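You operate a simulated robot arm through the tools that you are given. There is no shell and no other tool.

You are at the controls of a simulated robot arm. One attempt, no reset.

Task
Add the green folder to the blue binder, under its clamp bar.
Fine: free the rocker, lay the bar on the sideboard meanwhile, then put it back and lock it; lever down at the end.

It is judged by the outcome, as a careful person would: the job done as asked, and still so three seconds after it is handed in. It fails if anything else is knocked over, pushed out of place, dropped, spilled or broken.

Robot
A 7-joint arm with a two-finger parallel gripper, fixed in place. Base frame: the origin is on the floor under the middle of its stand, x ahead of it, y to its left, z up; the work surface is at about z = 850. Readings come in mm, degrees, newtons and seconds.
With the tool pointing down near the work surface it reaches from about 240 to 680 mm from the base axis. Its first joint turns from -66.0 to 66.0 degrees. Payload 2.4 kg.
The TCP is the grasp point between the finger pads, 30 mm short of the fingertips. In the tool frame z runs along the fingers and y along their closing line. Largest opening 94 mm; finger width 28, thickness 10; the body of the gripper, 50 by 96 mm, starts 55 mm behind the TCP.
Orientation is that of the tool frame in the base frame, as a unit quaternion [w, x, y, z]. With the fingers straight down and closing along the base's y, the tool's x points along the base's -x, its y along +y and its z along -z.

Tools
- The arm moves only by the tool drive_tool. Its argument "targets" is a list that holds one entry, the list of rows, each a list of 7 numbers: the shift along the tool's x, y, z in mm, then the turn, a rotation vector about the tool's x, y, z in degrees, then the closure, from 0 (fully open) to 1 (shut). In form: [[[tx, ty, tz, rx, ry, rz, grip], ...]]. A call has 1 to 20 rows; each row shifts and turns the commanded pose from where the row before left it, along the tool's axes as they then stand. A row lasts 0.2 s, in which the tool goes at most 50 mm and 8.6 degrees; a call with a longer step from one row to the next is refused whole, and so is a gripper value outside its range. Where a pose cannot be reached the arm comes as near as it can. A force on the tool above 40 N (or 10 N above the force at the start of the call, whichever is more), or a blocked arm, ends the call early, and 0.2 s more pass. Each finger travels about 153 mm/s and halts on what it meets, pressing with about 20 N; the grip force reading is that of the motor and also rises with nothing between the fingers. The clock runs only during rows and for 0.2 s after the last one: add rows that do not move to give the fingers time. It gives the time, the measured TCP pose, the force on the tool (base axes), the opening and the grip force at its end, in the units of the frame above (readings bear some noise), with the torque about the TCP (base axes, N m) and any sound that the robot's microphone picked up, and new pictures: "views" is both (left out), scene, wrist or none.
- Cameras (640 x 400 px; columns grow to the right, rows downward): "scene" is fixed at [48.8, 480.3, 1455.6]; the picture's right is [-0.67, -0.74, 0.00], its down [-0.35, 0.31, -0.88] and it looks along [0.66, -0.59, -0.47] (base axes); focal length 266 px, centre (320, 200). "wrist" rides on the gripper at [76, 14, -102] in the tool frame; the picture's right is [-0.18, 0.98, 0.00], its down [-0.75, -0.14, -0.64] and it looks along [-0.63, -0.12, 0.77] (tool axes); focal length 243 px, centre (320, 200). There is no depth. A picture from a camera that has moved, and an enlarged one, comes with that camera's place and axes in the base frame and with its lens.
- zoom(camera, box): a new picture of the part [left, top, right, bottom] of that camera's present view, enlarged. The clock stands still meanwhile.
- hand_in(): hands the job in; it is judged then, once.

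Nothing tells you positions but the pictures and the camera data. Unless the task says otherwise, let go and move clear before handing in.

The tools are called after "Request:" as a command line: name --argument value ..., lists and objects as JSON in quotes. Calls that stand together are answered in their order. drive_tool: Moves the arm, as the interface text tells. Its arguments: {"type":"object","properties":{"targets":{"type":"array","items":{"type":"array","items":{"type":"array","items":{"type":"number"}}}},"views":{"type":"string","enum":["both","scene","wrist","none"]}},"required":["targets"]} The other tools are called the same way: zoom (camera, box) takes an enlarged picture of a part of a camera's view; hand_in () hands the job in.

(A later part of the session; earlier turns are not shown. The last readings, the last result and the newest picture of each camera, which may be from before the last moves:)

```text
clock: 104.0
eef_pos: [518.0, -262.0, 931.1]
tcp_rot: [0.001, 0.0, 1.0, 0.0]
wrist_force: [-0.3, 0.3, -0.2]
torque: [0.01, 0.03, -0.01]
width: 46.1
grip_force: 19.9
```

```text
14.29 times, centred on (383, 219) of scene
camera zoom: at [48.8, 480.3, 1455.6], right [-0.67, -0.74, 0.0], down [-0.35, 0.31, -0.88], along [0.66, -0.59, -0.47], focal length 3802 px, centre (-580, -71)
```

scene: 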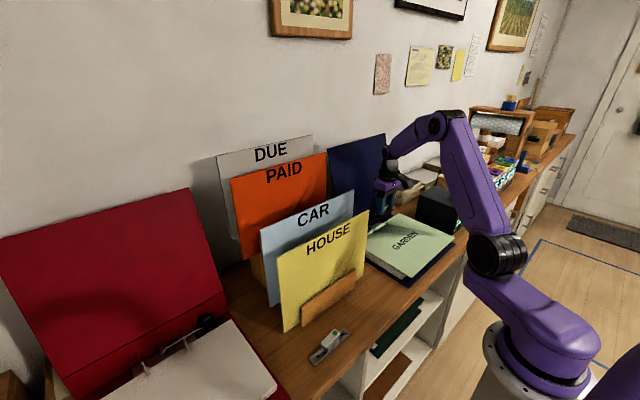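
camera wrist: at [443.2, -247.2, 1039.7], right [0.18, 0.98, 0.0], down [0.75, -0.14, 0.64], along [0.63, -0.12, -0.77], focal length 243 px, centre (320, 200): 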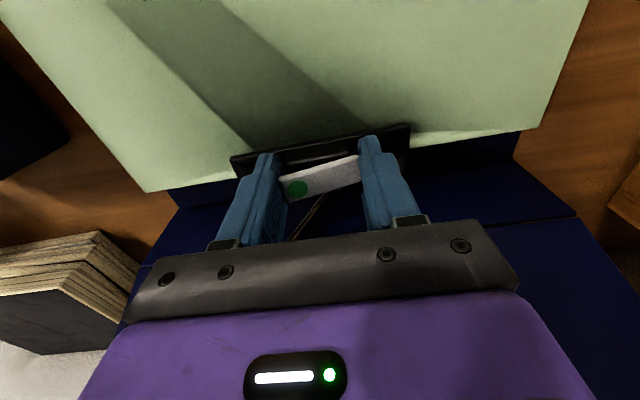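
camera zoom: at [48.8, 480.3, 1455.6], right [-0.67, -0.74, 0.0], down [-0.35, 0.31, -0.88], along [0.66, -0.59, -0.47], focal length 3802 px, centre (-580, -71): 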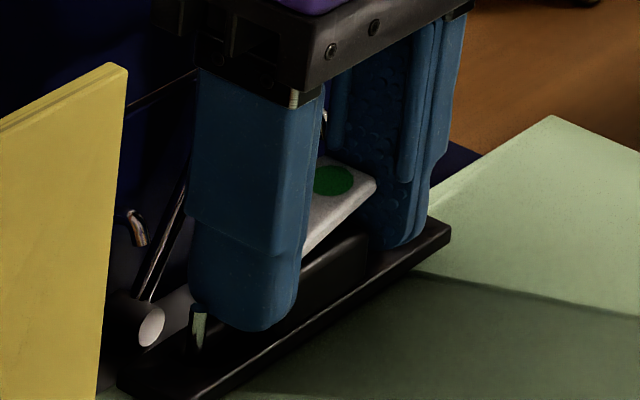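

No contact yet at TCP z 931. A few more 1 mm steps.

Request:
drive_tool --targets '[[[0, 0, 1, 0, 0, 0, 0.6], [0, 0, 1, 0, 0, 0, 0.6], [0, 0, 1, 0, 0, 0, 0.6], [0, 0, 0, 0, 0, 0, 0.6], [0, 0, 0, 0, 0, 0, 0.6]]]' --views "none"

Request:
zoom --camera "scene" --box '[365, 205, 401, 233]'

```text
clock: 105.2
eef_pos: [519.1, -261.8, 929.0]
tcp_rot: [0.0, 0.0, 1.0, 0.0]
wrist_force: [-1.8, 0.5, 5.8]
torque: [0.32, 0.07, 0.13]
width: 46.2
grip_force: 19.6
```

```text
14.29 times, centred on (383, 219) of scene
camera zoom: at [48.6, 480.4, 1455.6], right [-0.67, -0.74, 0.0], down [-0.35, 0.31, -0.88], along [0.66, -0.59, -0.47], focal length 3802 px, centre (-580, -71)
```

zoom: 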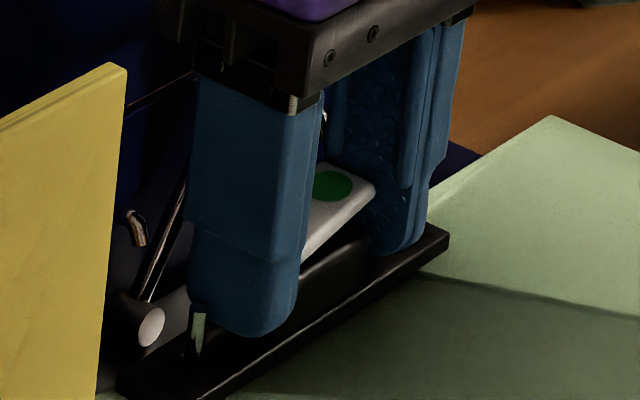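

The +y end of the bar has touched the folder (5.8 N, the bar being tilted a degree or so). I open just enough to let the bar settle, staying between the posts.

Request:
drive_tool --targets '[[[0, 0, 0, 0, 0, 0, 0.54], [0, 0, 0, 0, 0, 0, 0.51], [0, 0, 0, 0, 0, 0, 0.495], [0, 0, 0, 0, 0, 0, 0.485], [0, 0, 0, 0, 0, 0, 0.485]]]' --views "wrist"

Request:
zoom --camera "scene" --box '[365, 205, 401, 233]'

Request:
zoom --camera "wrist" --box '[220, 80, 420, 220]'

```text
clock: 106.4
eef_pos: [519.5, -262.5, 928.5]
tcp_rot: [0.0, 0.001, 1.0, 0.0]
wrist_force: [0.8, -0.4, -0.3]
torque: [0.04, 0.0, 0.01]
width: 48.6
grip_force: 0.2
camera wrist: at [443.1, -247.0, 1031.4], right [0.18, 0.98, 0.0], down [0.75, -0.14, 0.64], along [0.63, -0.12, -0.77], focal length 243 px, centre (320, 200)
```

wrist: 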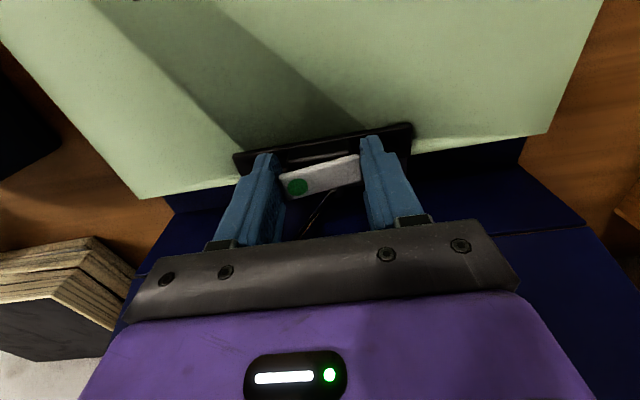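

```text
14.29 times, centred on (383, 219) of scene
camera zoom: at [48.8, 480.3, 1455.6], right [-0.67, -0.74, 0.0], down [-0.35, 0.31, -0.88], along [0.66, -0.59, -0.47], focal length 3802 px, centre (-580, -71)
```

zoom: 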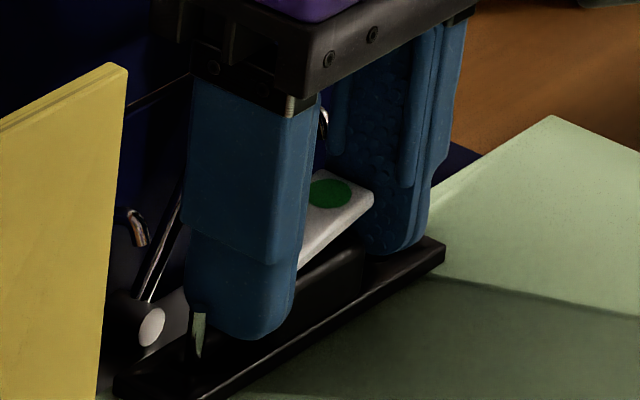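

```text
2.86 times, centred on (320, 150) of wrist
camera zoom: at [443.1, -247.0, 1031.4], right [0.18, 0.98, 0.0], down [0.75, -0.14, 0.64], along [0.63, -0.12, -0.77], focal length 693 px, centre (320, 343)
```

zoom: 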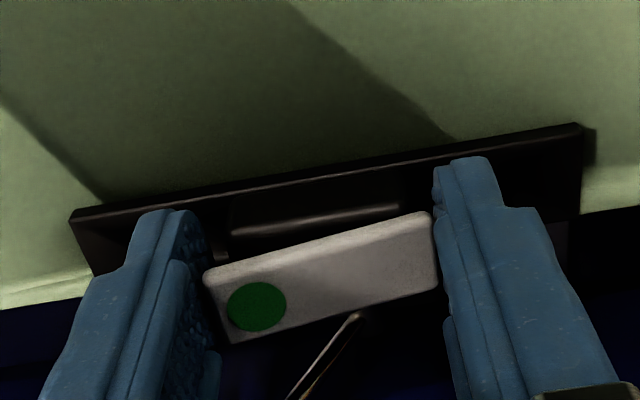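

The bar has settled on the folder, around both posts. I centre the fingers by 0.6 mm and lift straight off.

Request:
drive_tool --targets '[[[0, 0.6, 0, 0, 0, 0, 0.485], [0, 0, -2, 0, 0, 0, 0.485], [0, 0, -4, 0, 0, 0, 0.485], [0, 0, -6, 0, 0, 0, 0.485], [0, 0, -8, 0, 0, 0, 0.485], [0, 0, -10, 0, 0, 0, 0.485], [0, 0, -15, 0, 0, 0, 0.485], [0, 0, -20, 0, 0, 0, 0.485], [20, 0, -20, 0, 0, 0, 0.485], [30, 0, 0, 0, 0, 0, 0.485], [30, 0, 0, 0, 0, 0, 0.485], [0, 0, 0, 0, 0, 0, 0.485]]]' --views "both"

Request:
zoom --camera "scene" --box '[365, 200, 401, 228]'

Request:
zoom --camera "wrist" --box '[240, 130, 400, 230]'

```text
clock: 109.0
eef_pos: [439.4, -261.5, 1013.4]
tcp_rot: [0.0, 0.001, 1.0, 0.0]
wrist_force: [-0.1, -0.3, -0.5]
torque: [0.0, 0.02, -0.02]
width: 48.4
grip_force: 0.0
camera wrist: at [363.1, -246.3, 1115.5], right [0.18, 0.98, 0.0], down [0.75, -0.14, 0.64], along [0.63, -0.12, -0.77], focal length 243 px, centre (320, 200)
```

scene: 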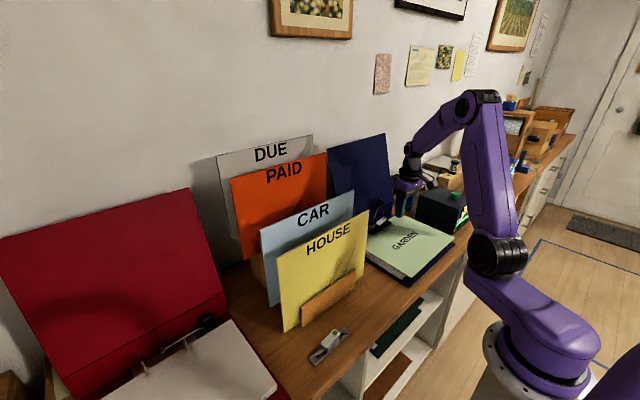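
wrist: 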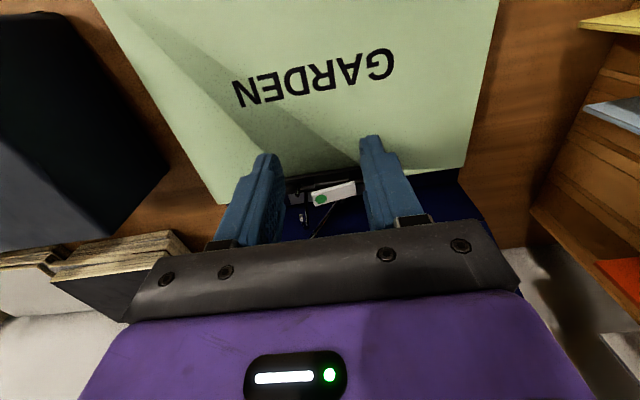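

```text
14.29 times, centred on (383, 214) of scene
camera zoom: at [48.8, 480.3, 1455.6], right [-0.67, -0.74, 0.0], down [-0.35, 0.31, -0.88], along [0.66, -0.59, -0.47], focal length 3802 px, centre (-580, 0)
```

zoom: 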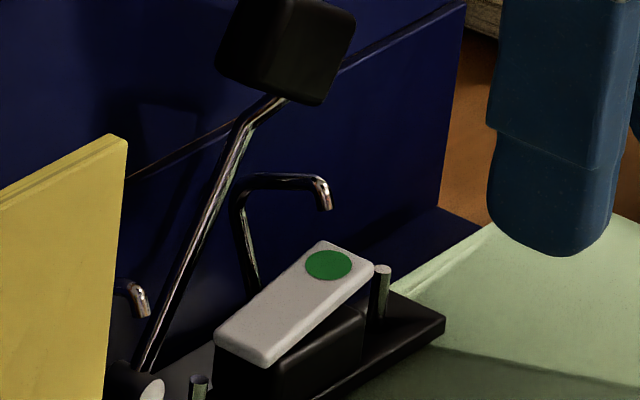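

```text
4.00 times, centred on (320, 180) of wrist
camera zoom: at [363.1, -246.3, 1115.5], right [0.18, 0.98, 0.0], down [0.75, -0.14, 0.64], along [0.63, -0.12, -0.77], focal length 970 px, centre (320, 280)
```

zoom: 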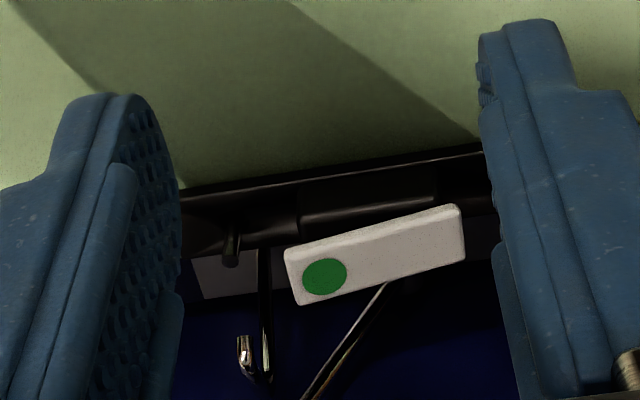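

The bar sits on both posts over the folder, rocker still free with its dot end up. Now I close the fingers and come above the dot end to press it down and lock.

Request:
drive_tool --targets '[[[0, -10, 0, 0, 0, 0, 1], [-20, -9.5, 0, 0, 0, 0, 1], [-30, 0, 0, 0, 0, 0, 1], [-30.6, 0, 5, 0, 0, 0, 1], [0, 0, 20, 0, 0, 0, 1], [0, 0, 18, 0, 0, 0, 1], [0, 0, 0, 0, 0, 0, 1], [0, 0, 0, 0, 0, 0, 1]]]' --views "both"

Request:
zoom --camera "wrist" --box '[240, 80, 440, 220]'

Request:
zoom --camera "scene" --box '[365, 195, 405, 235]'

```text
clock: 110.8
eef_pos: [520.4, -281.4, 971.0]
tcp_rot: [-0.001, 0.0, 1.0, 0.0]
wrist_force: [0.9, -0.3, 0.5]
torque: [0.0, 0.0, 0.0]
width: 0.0
grip_force: 20.0
camera wrist: at [444.5, -266.2, 1073.1], right [0.18, 0.98, 0.0], down [0.75, -0.14, 0.64], along [0.63, -0.12, -0.77], focal length 243 px, centre (320, 200)
```

scene: 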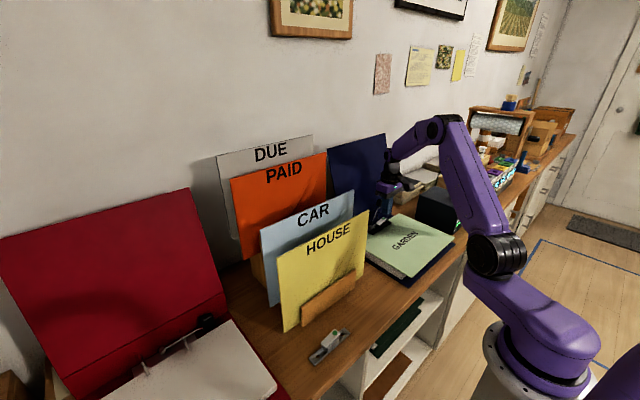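
wrist: 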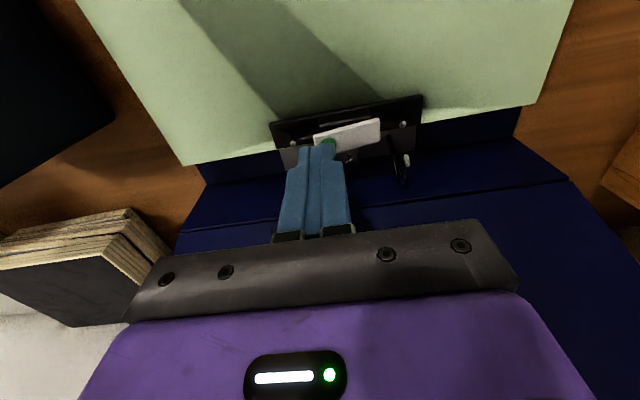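

```text
2.86 times, centred on (340, 150) of wrist
camera zoom: at [444.5, -266.2, 1073.1], right [0.18, 0.98, 0.0], down [0.75, -0.14, 0.64], along [0.63, -0.12, -0.77], focal length 693 px, centre (263, 343)
```

zoom: 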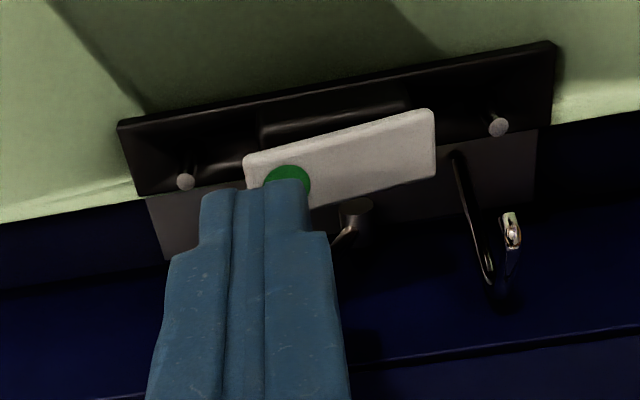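

```text
10.00 times, centred on (385, 215) of scene
camera zoom: at [48.8, 480.3, 1455.6], right [-0.67, -0.74, 0.0], down [-0.35, 0.31, -0.88], along [0.66, -0.59, -0.47], focal length 2661 px, centre (-330, 50)
```

zoom: 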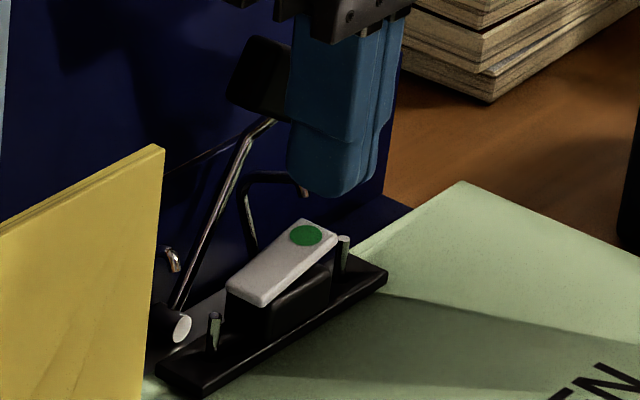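

Both post tips show through the bar, and the fingertips are over the dot end. I press down gently until the rocker swings over.

Request:
drive_tool --targets '[[[0, 0, 8, 0, 0, 0, 1], [0, 0, 6, 0, 0, 0, 1], [0, 0, 3, 0, 0, 0, 1], [0, 0, 2, 0, 0, 0, 1], [0, 0, 2, 0, 0, 0, 1], [0, 0, 1, 0, 0, 0, 1], [0, 0, 1, 0, 0, 0, 1], [0, 0, 1, 0, 0, 0, 1], [0, 0, 1, 0, 0, 0, 1], [0, 0, 1, 0, 0, 0, 1], [0, 0, 1, 0, 0, 0, 1], [0, 0, 1, 0, 0, 0, 1], [0, 0, 1, 0, 0, 0, 1], [0, 0, 0, 0, 0, 0, 1]]]' --views "wrist"

Request:
zoom --camera "wrist" --box '[240, 80, 440, 220]'

Request:
zoom --camera "scene" --box '[365, 195, 405, 235]'

```text
clock: 113.8
eef_pos: [520.3, -281.3, 942.7]
tcp_rot: [0.002, 0.0, 1.0, -0.001]
wrist_force: [-0.6, 0.0, 17.5]
torque: [0.12, -0.01, -0.03]
width: 0.0
grip_force: 19.7
camera wrist: at [443.6, -266.3, 1044.5], right [0.18, 0.98, 0.0], down [0.75, -0.14, 0.64], along [0.63, -0.12, -0.76], focal length 243 px, centre (320, 200)
```

wrist: 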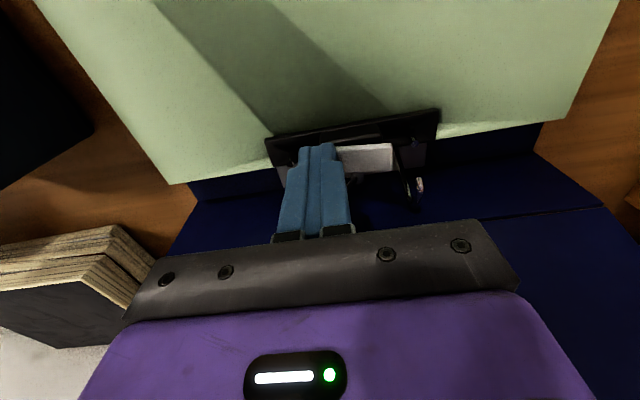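

```text
2.86 times, centred on (340, 150) of wrist
camera zoom: at [443.6, -266.3, 1044.5], right [0.18, 0.98, 0.0], down [0.75, -0.14, 0.64], along [0.63, -0.12, -0.76], focal length 693 px, centre (263, 343)
```

zoom: 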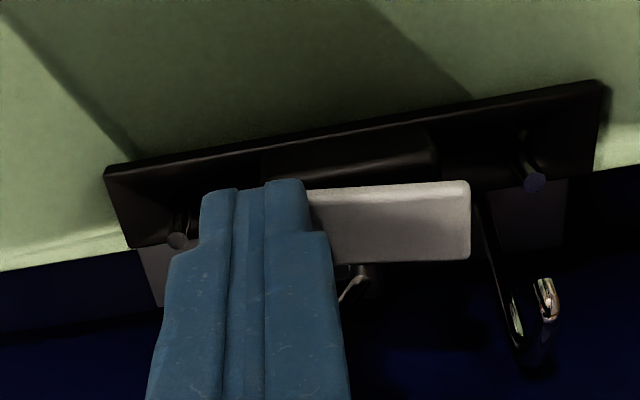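

```text
10.00 times, centred on (385, 215) of scene
camera zoom: at [48.5, 480.5, 1455.5], right [-0.67, -0.74, 0.0], down [-0.35, 0.31, -0.88], along [0.66, -0.59, -0.47], focal length 2661 px, centre (-330, 50)
```

zoom: 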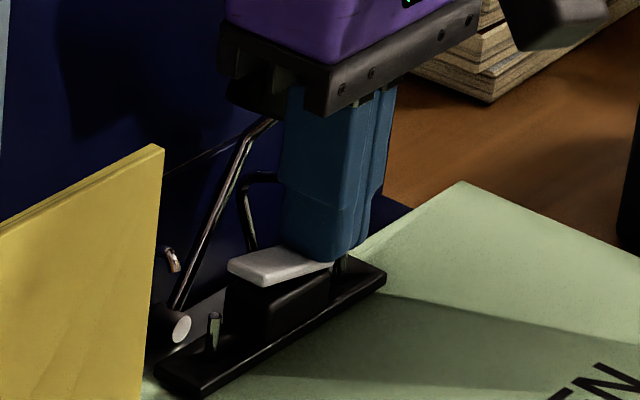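

The rocker has tipped to the locked side, but the force is only 17 N and it may have a little way left. I press slightly further, as on freeing.

Request:
drive_tool --targets '[[[0, 0, 1, 0, 0, 0, 1], [0, 0, 1, 0, 0, 0, 1], [0, 0, 0.5, 0, 0, 0, 1], [0, 0, 0, 0, 0, 0, 1]]]' --views "none"

Request:
zoom --camera "wrist" --box '[240, 80, 440, 220]'

Request:
zoom --camera "scene" --box '[365, 195, 405, 235]'

```text
clock: 114.8
eef_pos: [520.6, -281.2, 940.3]
tcp_rot: [0.002, 0.0, 1.0, -0.002]
wrist_force: [-4.0, 0.1, 36.9]
torque: [0.2, 0.08, 0.03]
width: 0.1
grip_force: 20.3
```

```text
2.86 times, centred on (340, 150) of wrist
camera zoom: at [443.6, -266.9, 1043.5], right [0.18, 0.98, 0.0], down [0.75, -0.14, 0.65], along [0.63, -0.12, -0.76], focal length 693 px, centre (263, 343)
```

zoom: 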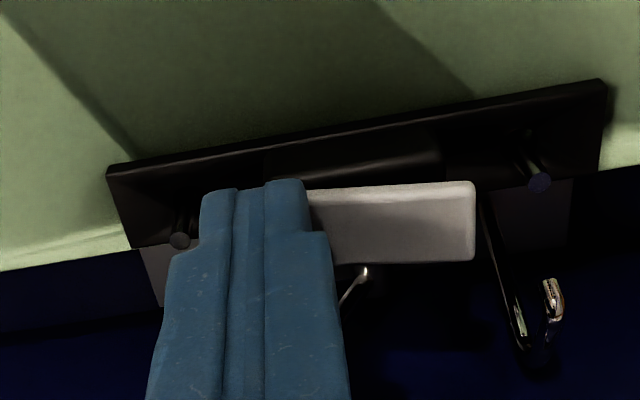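

```text
10.00 times, centred on (385, 215) of scene
camera zoom: at [48.0, 480.7, 1455.5], right [-0.67, -0.74, 0.0], down [-0.35, 0.31, -0.88], along [0.66, -0.59, -0.47], focal length 2661 px, centre (-330, 50)
```

zoom: 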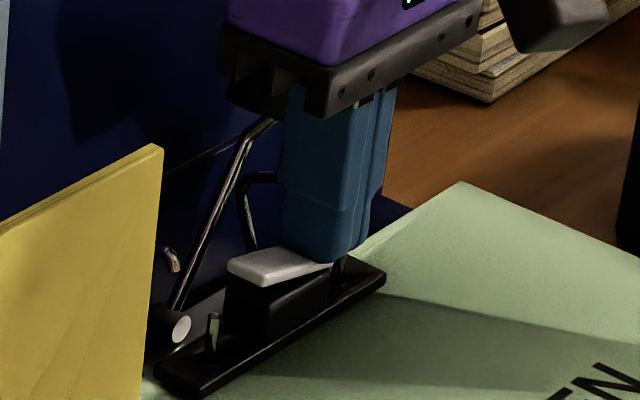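

37 N now, the end stop. I lift off and check that the rocker stays locked.

Request:
drive_tool --targets '[[[0, 0, -3, 0, 0, 0, 1], [0, 0, -10, 0, 0, 0, 1], [0, 0, -20, 0, 0, 0, 1], [0, 0, -30, 0, 0, 0, 1], [20, 0, -10, 0, 0, 0, 1], [30, 0, 0, 0, 0, 0, 1], [30, 0, 0, 0, 0, 0, 1], [0, 0, 0, 0, 0, 0, 1]]]' --views "both"

Request:
zoom --camera "scene" --box '[365, 195, 405, 235]'

Request:
zoom --camera "wrist" --box '[240, 130, 420, 240]'

```text
clock: 116.6
eef_pos: [438.5, -280.0, 1011.6]
tcp_rot: [0.0, 0.0, 1.0, 0.0]
wrist_force: [-0.4, 1.0, -0.8]
torque: [0.02, -0.01, 0.02]
width: 0.0
grip_force: 19.9
camera wrist: at [363.4, -265.8, 1114.5], right [0.18, 0.98, 0.0], down [0.75, -0.14, 0.64], along [0.63, -0.12, -0.77], focal length 243 px, centre (320, 200)
```

scene: 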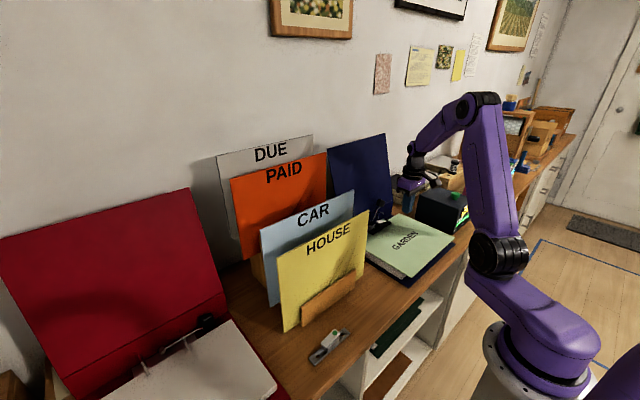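
wrist: 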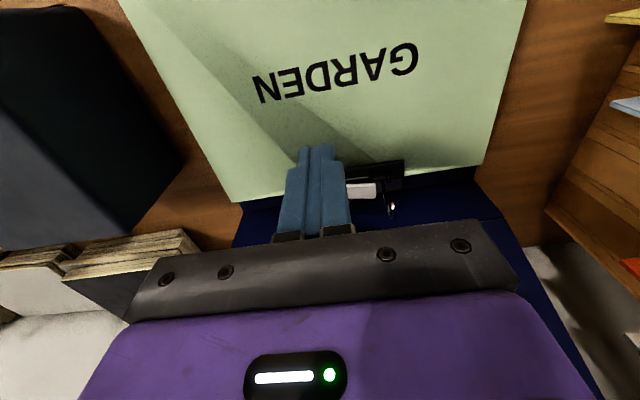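

```text
10.00 times, centred on (385, 215) of scene
camera zoom: at [48.8, 480.3, 1455.6], right [-0.67, -0.74, 0.0], down [-0.35, 0.31, -0.88], along [0.66, -0.59, -0.47], focal length 2661 px, centre (-330, 50)
```

zoom: 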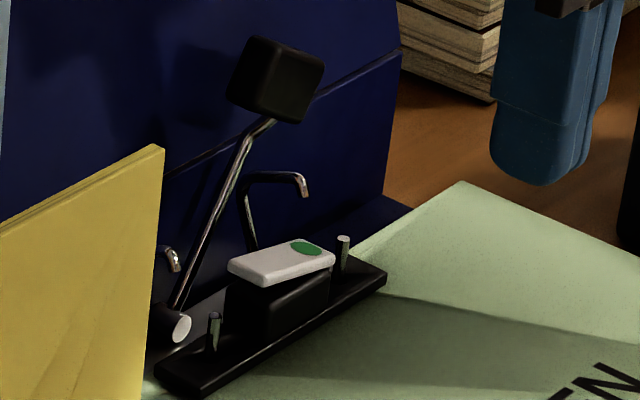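

```text
3.56 times, centred on (330, 185) of wrist
camera zoom: at [363.4, -265.8, 1114.5], right [0.18, 0.98, 0.0], down [0.75, -0.14, 0.64], along [0.63, -0.12, -0.77], focal length 863 px, centre (284, 253)
```

zoom: 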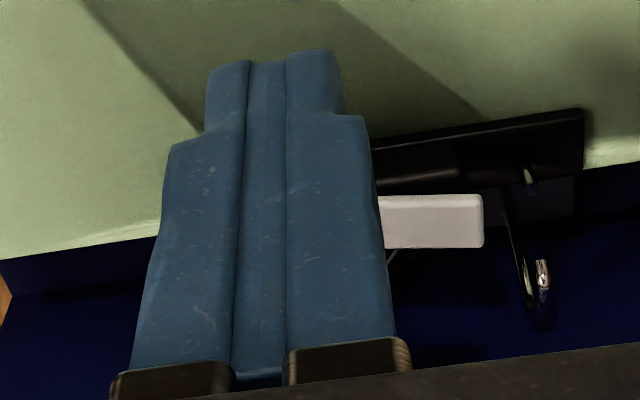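

The rocker is locked again, dot end down as at the start, with both posts through the bar. Last comes the lever, which swings toward -y and lies flat. I look at its knob and hinge first.

Request:
zoom --camera "scene" --box '[362, 195, 398, 223]'

Request:
zoom --camera "scene" --box '[160, 305, 230, 360]'

Request:
drive_tool --targets '[[[20, 10, -20, 0, 0, 0, 1], [20, 20, -20, 0, 0, 0, 1], [10, 20, -20, 0, 0, 0, 1], [0, 10, -20, 0, 0, 0, 1], [0, 0, 0, 0, 0, 0, 1]]]' --views "wrist"

Request:
zoom --camera "wrist" --box '[180, 100, 360, 240]'

```text
14.29 times, centred on (380, 209) of scene
camera zoom: at [48.8, 480.3, 1455.6], right [-0.67, -0.74, 0.0], down [-0.35, 0.31, -0.88], along [0.66, -0.59, -0.47], focal length 3802 px, centre (-537, 71)
```

zoom: 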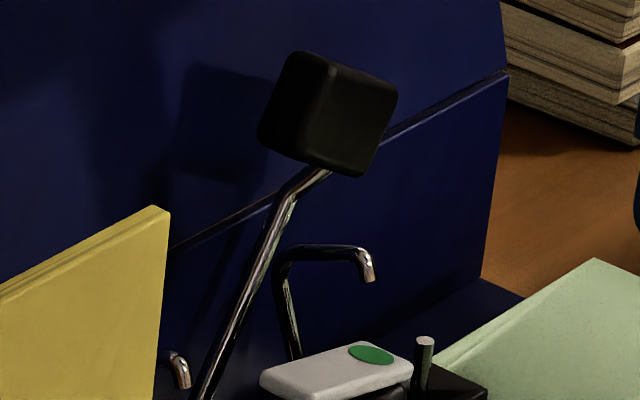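

```text
7.27 times, centred on (195, 332) of scene
camera zoom: at [48.8, 480.3, 1455.6], right [-0.67, -0.74, 0.0], down [-0.35, 0.31, -0.88], along [0.66, -0.59, -0.47], focal length 1936 px, centre (1229, -764)
```

zoom: 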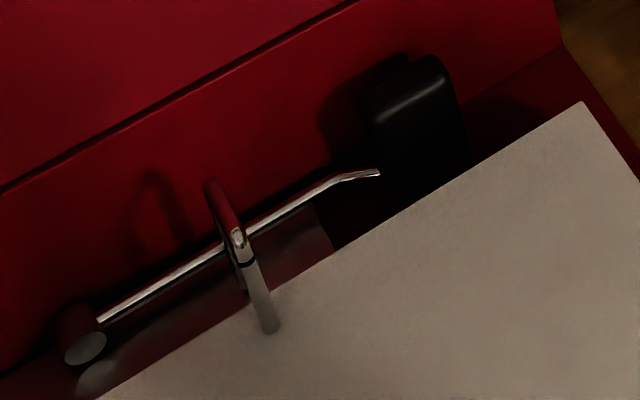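

```text
clock: 117.8
eef_pos: [389.9, -219.7, 1091.6]
tcp_rot: [0.0, 0.0, 1.0, 0.0]
wrist_force: [-0.7, 0.9, 0.6]
torque: [-0.02, -0.03, -0.03]
width: 0.0
grip_force: 20.1
camera wrist: at [313.5, -205.8, 1194.1], right [0.18, 0.98, 0.0], down [0.75, -0.14, 0.64], along [0.63, -0.12, -0.77], focal length 243 px, centre (320, 200)
```

wrist: 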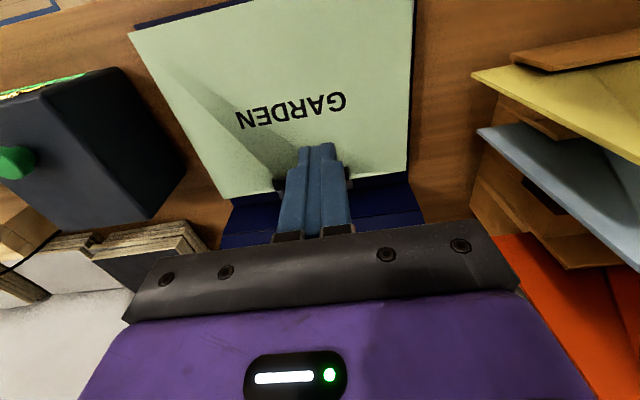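

```text
2.86 times, centred on (270, 170) of wrist
camera zoom: at [313.5, -205.8, 1194.1], right [0.18, 0.98, 0.0], down [0.75, -0.14, 0.64], along [0.63, -0.12, -0.77], focal length 693 px, centre (463, 286)
```

zoom: 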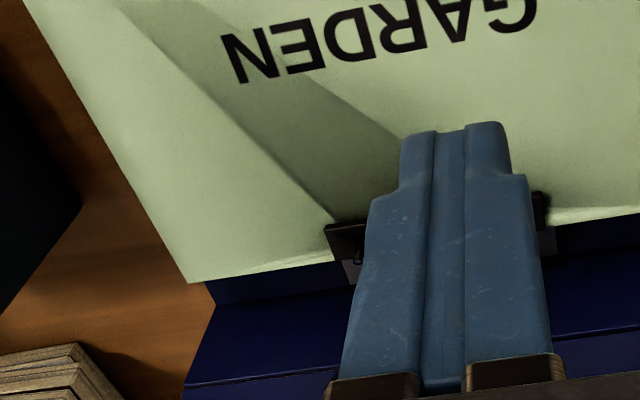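

In the red binder the lever lies flat along -y with the knob's top at about z 897. The blue knob is at about (560, -295, 965), hinge near (564, -256, 867). I bring the closed fingers to the +y side of the knob, above the clamp.

Request:
drive_tool --targets '[[[-35, -8, 0, 0, 0, 0, 1], [-35, -8, 0, 0, 0, 0, 1], [-35, -8, 0, 0, 0, 0, 1], [-35, -8, 0, 0, 0, 0, 1], [-26, -3, 0, 0, 0, 0, 1], [0, 0, 30, 0, 0, 0, 1], [0, 0, 30, 0, 0, 0, 1], [0, 0, 20, 0, 0, 0, 1], [0, 0, 10, 0, 0, 0, 1], [0, 0, 0, 0, 0, 0, 1]]]' --views "both"

Request:
zoom --camera "scene" --box '[355, 180, 405, 225]'

Request:
zoom --camera "wrist" --box '[220, 80, 420, 240]'

```text
clock: 120.0
eef_pos: [554.9, -255.8, 1001.0]
tcp_rot: [0.0, 0.0, 1.0, 0.0]
wrist_force: [-1.0, 0.0, 0.4]
torque: [0.01, 0.02, 0.02]
width: 0.0
grip_force: 20.3
camera wrist: at [480.2, -240.7, 1103.2], right [0.18, 0.98, 0.0], down [0.75, -0.14, 0.64], along [0.63, -0.12, -0.77], focal length 243 px, centre (320, 200)
```

scene: 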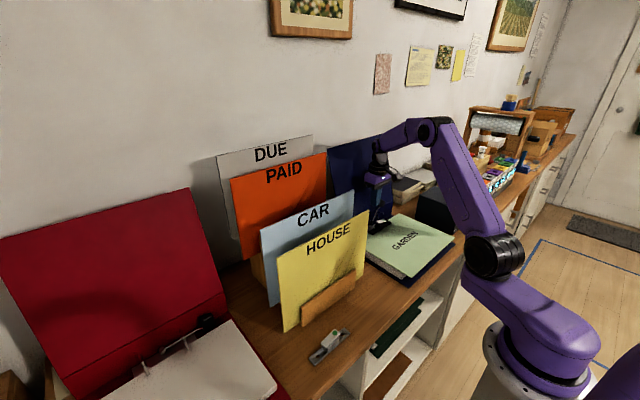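
wrist: 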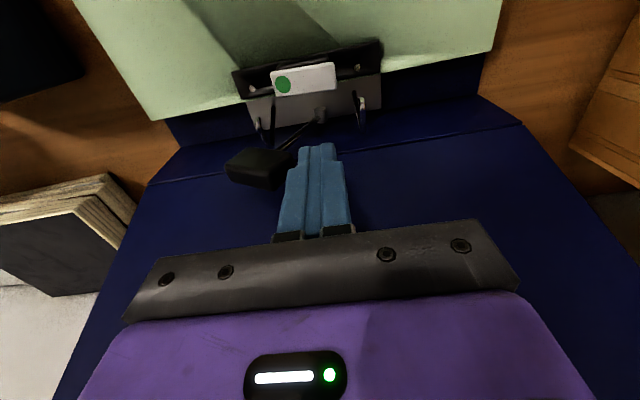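

```text
8.89 times, centred on (380, 202) of scene
camera zoom: at [48.8, 480.3, 1455.6], right [-0.67, -0.74, 0.0], down [-0.35, 0.31, -0.88], along [0.66, -0.59, -0.47], focal length 2366 px, centre (-213, 178)
```

zoom: 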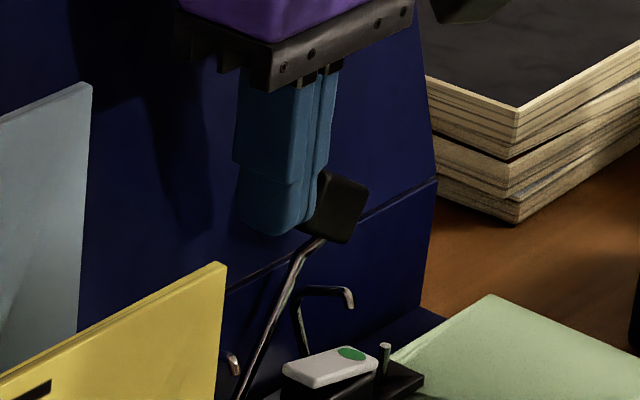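

```text
2.50 times, centred on (320, 160) of wrist
camera zoom: at [480.2, -240.7, 1103.2], right [0.18, 0.98, 0.0], down [0.75, -0.14, 0.64], along [0.63, -0.12, -0.77], focal length 606 px, centre (320, 300)
```

zoom: 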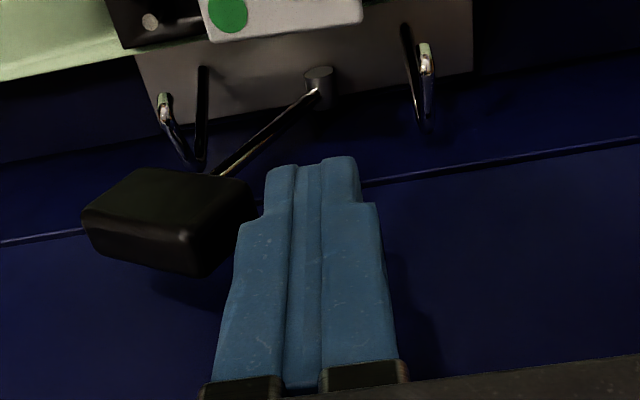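

I have a clear view: the fingers are about 6 mm from the knob's +y side. I lower 8 mm and push the knob gently toward -y.

Request:
drive_tool --targets '[[[0, 0, 8, 0, 0, 0, 1], [0, -4.9, 0.3, 0, 0, 0, 1], [0, -4.9, 0.3, 0, 0, 0, 1], [0, -4.9, 0.3, 0, 0, 0, 1], [0, -4.9, 0.3, 0, 0, 0, 1], [0, -4.9, 0.3, 0, 0, 0, 1], [0, -4.9, 0.5, 0, 0, 0, 1], [0, 0, 0, 0, 0, 0, 1]]]' --views "both"

Request:
zoom --camera "scene" --box '[355, 180, 405, 225]'

Request:
zoom --camera "wrist" --box '[220, 80, 420, 240]'

```text
clock: 121.8
eef_pos: [554.5, -285.0, 991.8]
tcp_rot: [0.001, 0.001, 1.0, 0.0]
wrist_force: [0.6, 0.1, 0.9]
torque: [0.01, -0.04, -0.03]
width: 0.0
grip_force: 20.3
camera wrist: at [479.7, -271.1, 1094.5], right [0.18, 0.98, 0.0], down [0.75, -0.14, 0.64], along [0.63, -0.12, -0.77], focal length 243 px, centre (320, 200)
```

scene: 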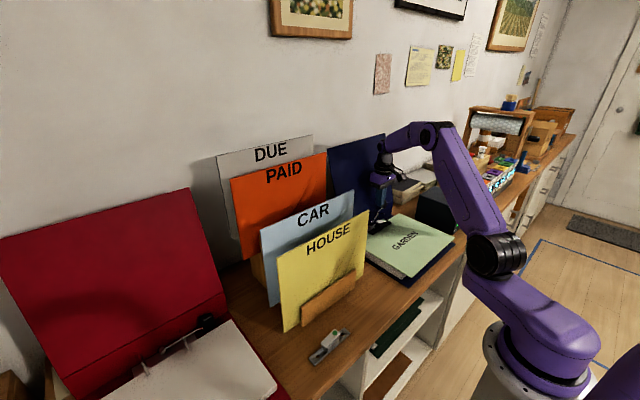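
wrist: 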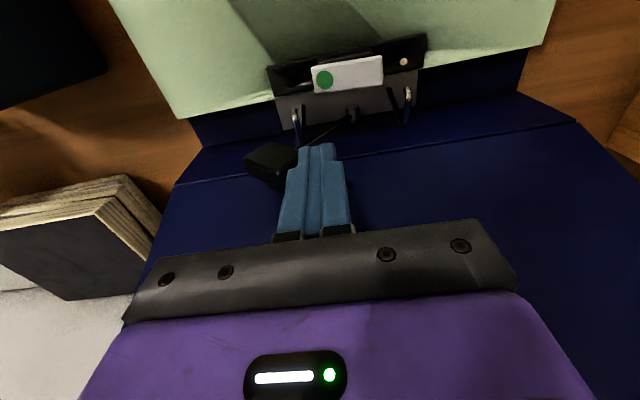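

```text
8.89 times, centred on (380, 202) of scene
camera zoom: at [48.8, 480.4, 1455.6], right [-0.67, -0.74, 0.0], down [-0.35, 0.31, -0.88], along [0.66, -0.59, -0.47], focal length 2366 px, centre (-213, 178)
```

zoom: 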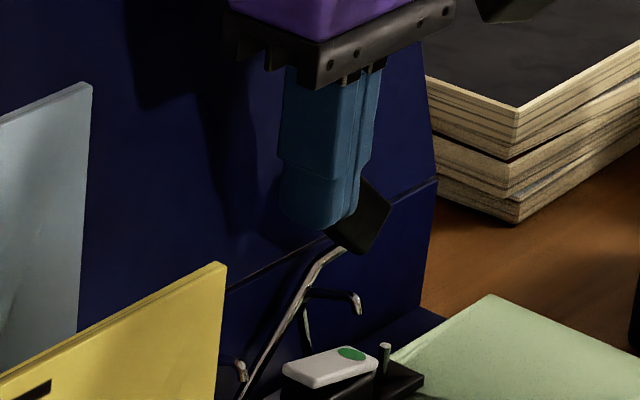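

```text
2.50 times, centred on (320, 160) of wrist
camera zoom: at [479.7, -271.1, 1094.5], right [0.18, 0.98, 0.0], down [0.75, -0.14, 0.64], along [0.63, -0.12, -0.77], focal length 606 px, centre (320, 300)
```

zoom: 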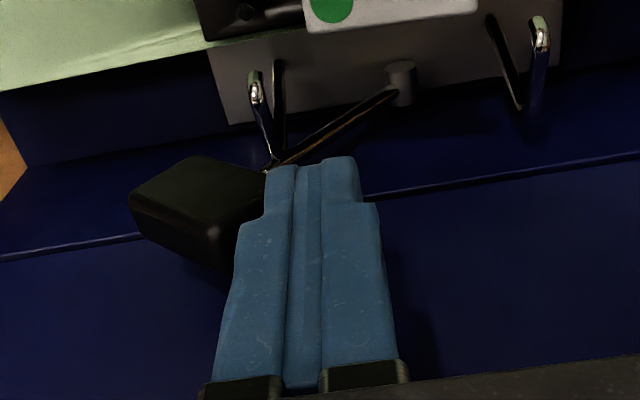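

The lever follows with almost no force, and the arches swing along. I continue down the arc.

Request:
drive_tool --targets '[[[0, -4.2, 2.2, 0, 0, 0, 1], [0, -4.2, 2.2, 0, 0, 0, 1], [0, -4.2, 2.3, 0, 0, 0, 1], [0, -4.2, 2.3, 0, 0, 0, 1], [0, -3.8, 2.3, 0, 0, 0, 1], [0, -3.8, 2.3, 0, 0, 0, 1], [0, -3.8, 2.3, 0, 0, 0, 1], [0, -3.8, 2.4, 0, 0, 0, 1], [0, 0, 0, 0, 0, 0, 1]]]' --views "both"

Request:
zoom --camera "scene" --box '[360, 185, 410, 230]'

Request:
zoom --camera "wrist" --box '[220, 80, 420, 240]'

```text
clock: 123.8
eef_pos: [555.5, -318.7, 972.8]
tcp_rot: [0.0, 0.0, 1.0, 0.0]
wrist_force: [0.2, -0.1, -0.7]
torque: [-0.02, -0.01, 0.0]
width: 0.0
grip_force: 20.0
camera wrist: at [479.4, -303.6, 1076.1], right [0.18, 0.98, 0.0], down [0.75, -0.14, 0.64], along [0.63, -0.12, -0.77], focal length 243 px, centre (320, 200)
```

scene: 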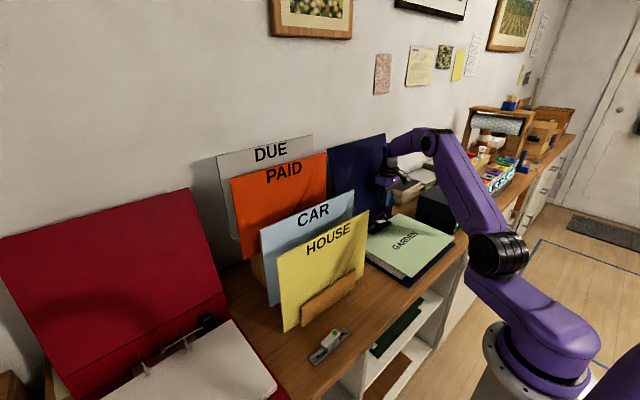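
wrist: 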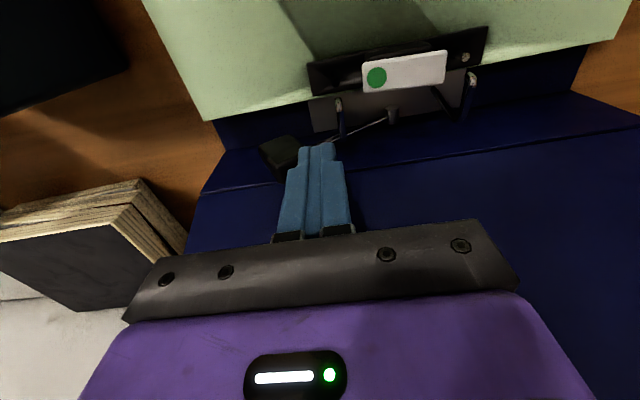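

```text
8.89 times, centred on (385, 208) of scene
camera zoom: at [48.8, 480.3, 1455.6], right [-0.67, -0.74, 0.0], down [-0.35, 0.31, -0.88], along [0.66, -0.59, -0.47], focal length 2366 px, centre (-258, 133)
```

zoom: 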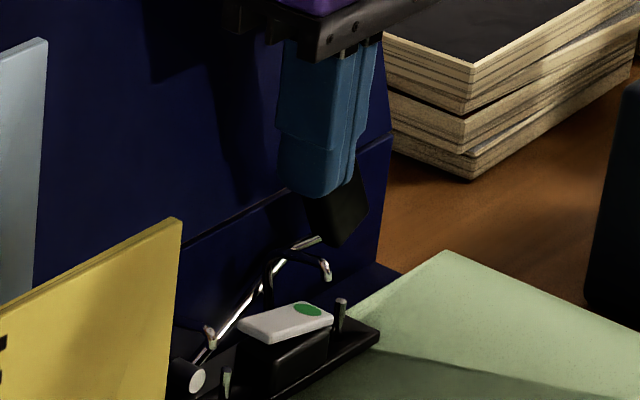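

```text
2.50 times, centred on (320, 160) of wrist
camera zoom: at [479.4, -303.6, 1076.1], right [0.18, 0.98, 0.0], down [0.75, -0.14, 0.64], along [0.63, -0.12, -0.77], focal length 606 px, centre (320, 300)
```

zoom: 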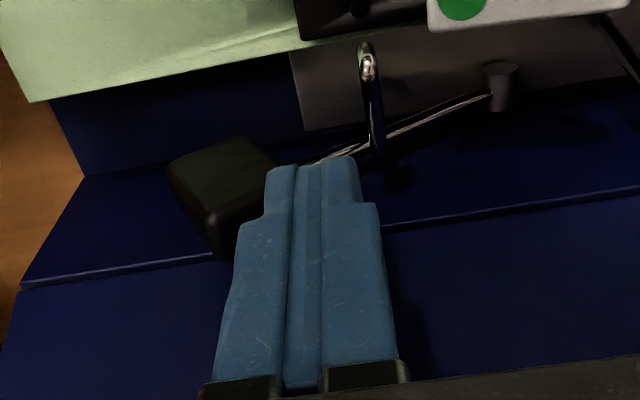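

The lever is about 56 degrees down and the knob stays near x 555, clear of the folder's edge and the spine. I follow the arc further down.

Request:
drive_tool --targets '[[[0, -3.7, 3.3, 0, 0, 0, 1], [0, -3.7, 3.3, 0, 0, 0, 1], [0, -3.7, 3.3, 0, 0, 0, 1], [0, -2.6, 3.7, 0, 0, 0, 1], [0, -2.6, 3.7, 0, 0, 0, 1], [0, -2.6, 3.7, 0, 0, 0, 1], [0, -2.6, 3.7, 0, 0, 0, 1], [0, 0, 0, 0, 0, 0, 1]]]' --views "both"

Request:
zoom --camera "scene" --box '[360, 185, 410, 230]'

Request:
zoom --camera "wrist" --box '[220, 80, 420, 240]'

```text
clock: 125.6
eef_pos: [554.6, -338.1, 949.5]
tcp_rot: [0.0, 0.0, 1.0, 0.0]
wrist_force: [0.2, -0.2, 0.6]
torque: [0.0, -0.02, 0.0]
width: 0.0
grip_force: 19.6
camera wrist: at [479.6, -324.2, 1051.1], right [0.18, 0.98, 0.0], down [0.75, -0.14, 0.64], along [0.63, -0.12, -0.77], focal length 243 px, centre (320, 200)
```

scene: 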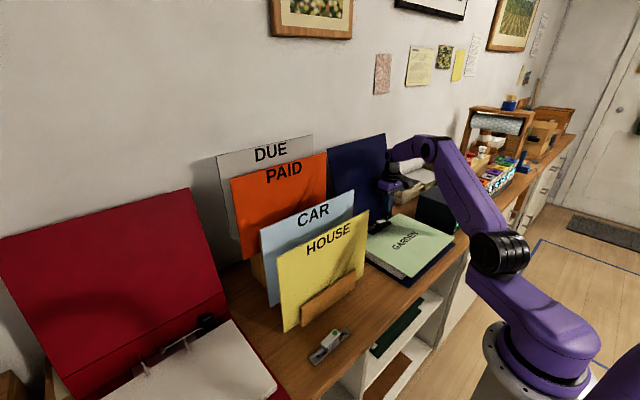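
wrist: 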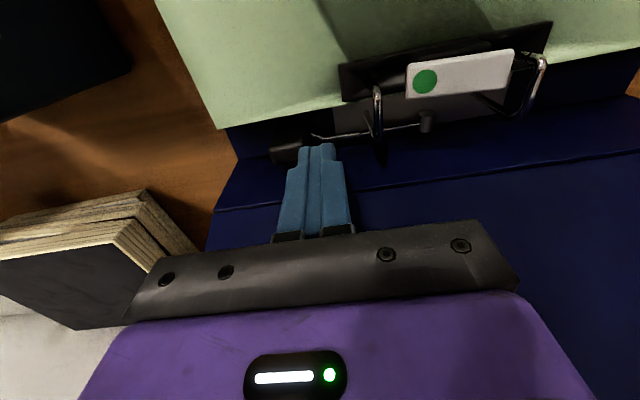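

```text
8.89 times, centred on (385, 208) of scene
camera zoom: at [48.8, 480.3, 1455.6], right [-0.67, -0.74, 0.0], down [-0.35, 0.31, -0.88], along [0.66, -0.59, -0.47], focal length 2366 px, centre (-258, 133)
```

zoom: 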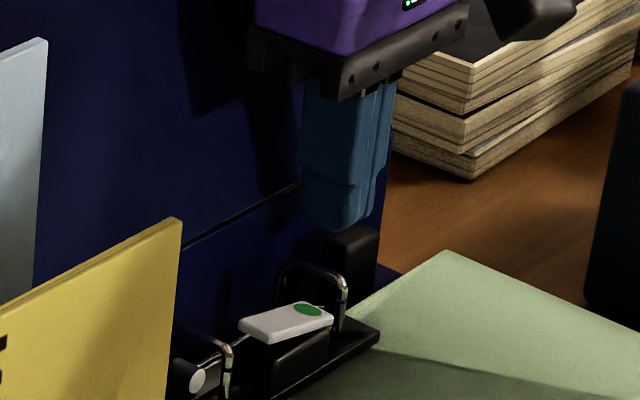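

```text
2.50 times, centred on (320, 160) of wrist
camera zoom: at [479.6, -324.2, 1051.1], right [0.18, 0.98, 0.0], down [0.75, -0.14, 0.64], along [0.63, -0.12, -0.77], focal length 606 px, centre (320, 300)
```

zoom: 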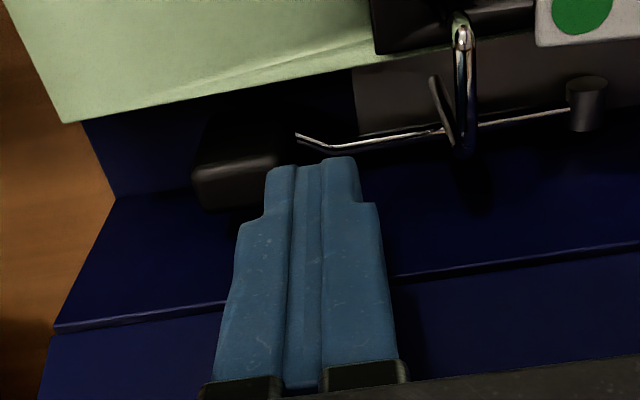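

The lever has gone over and lies flat like the red one's, with the arches closed onto the posts. To be sure it is fully seated, I move over the knob and press on it lightly.

Request:
drive_tool --targets '[[[0, -7, 0, 0, 0, 0, 1], [0, -7, 0, 0, 0, 0, 1], [0, -6, 0, 0, 0, 0, 1], [0, 0, 5, 0, 0, 0, 1], [0, 0, 5, 0, 0, 0, 1], [0, 0, 4, 0, 0, 0, 1], [0, 0, 0, 0, 0, 0, 1]]]' --views "both"

Request:
zoom --camera "scene" --box '[360, 190, 410, 235]'

Request:
zoom --camera "wrist" --box '[220, 60, 460, 240]'

```text
clock: 127.2
eef_pos: [554.3, -359.6, 933.9]
tcp_rot: [0.0, 0.001, 1.0, 0.0]
wrist_force: [-7.3, -1.1, 7.0]
torque: [0.06, -0.74, -0.06]
width: 0.0
grip_force: 20.3
camera wrist: at [478.6, -344.7, 1037.9], right [0.19, 0.98, 0.0], down [0.75, -0.14, 0.64], along [0.63, -0.12, -0.77], focal length 243 px, centre (320, 200)
```

scene: 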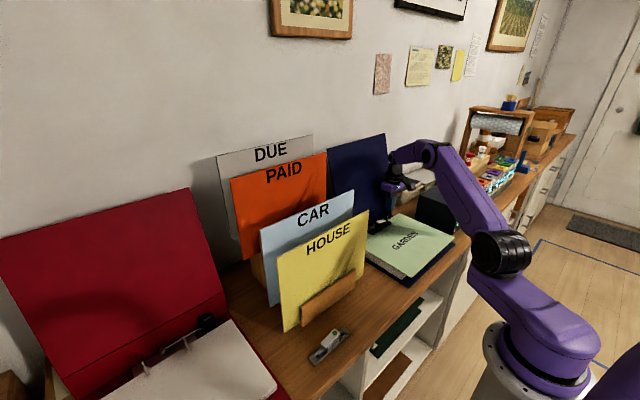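
wrist: 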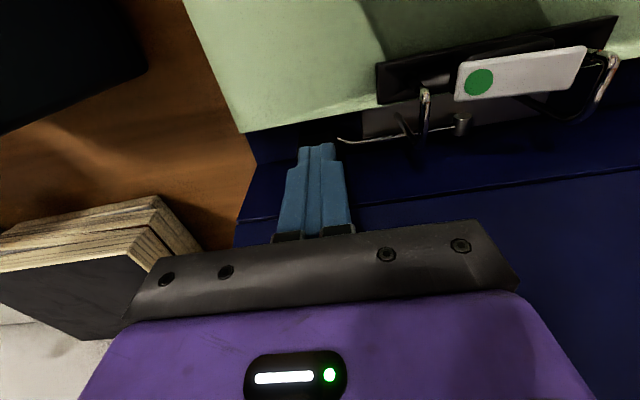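

```text
8.89 times, centred on (385, 212) of scene
camera zoom: at [48.4, 480.4, 1455.5], right [-0.67, -0.74, 0.0], down [-0.35, 0.31, -0.88], along [0.66, -0.59, -0.47], focal length 2366 px, centre (-258, 89)
```

zoom: 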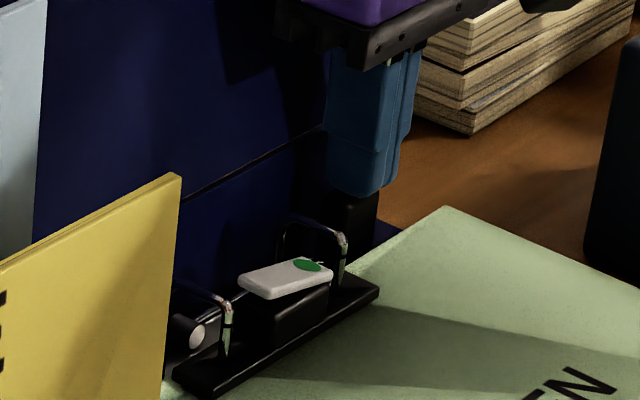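

```text
2.22 times, centred on (340, 150) of wrist
camera zoom: at [478.6, -344.7, 1037.9], right [0.19, 0.98, 0.0], down [0.75, -0.14, 0.64], along [0.63, -0.12, -0.77], focal length 539 px, centre (276, 311)
```

zoom: 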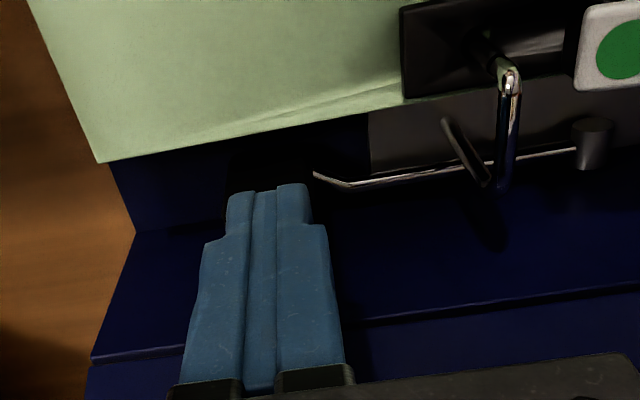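

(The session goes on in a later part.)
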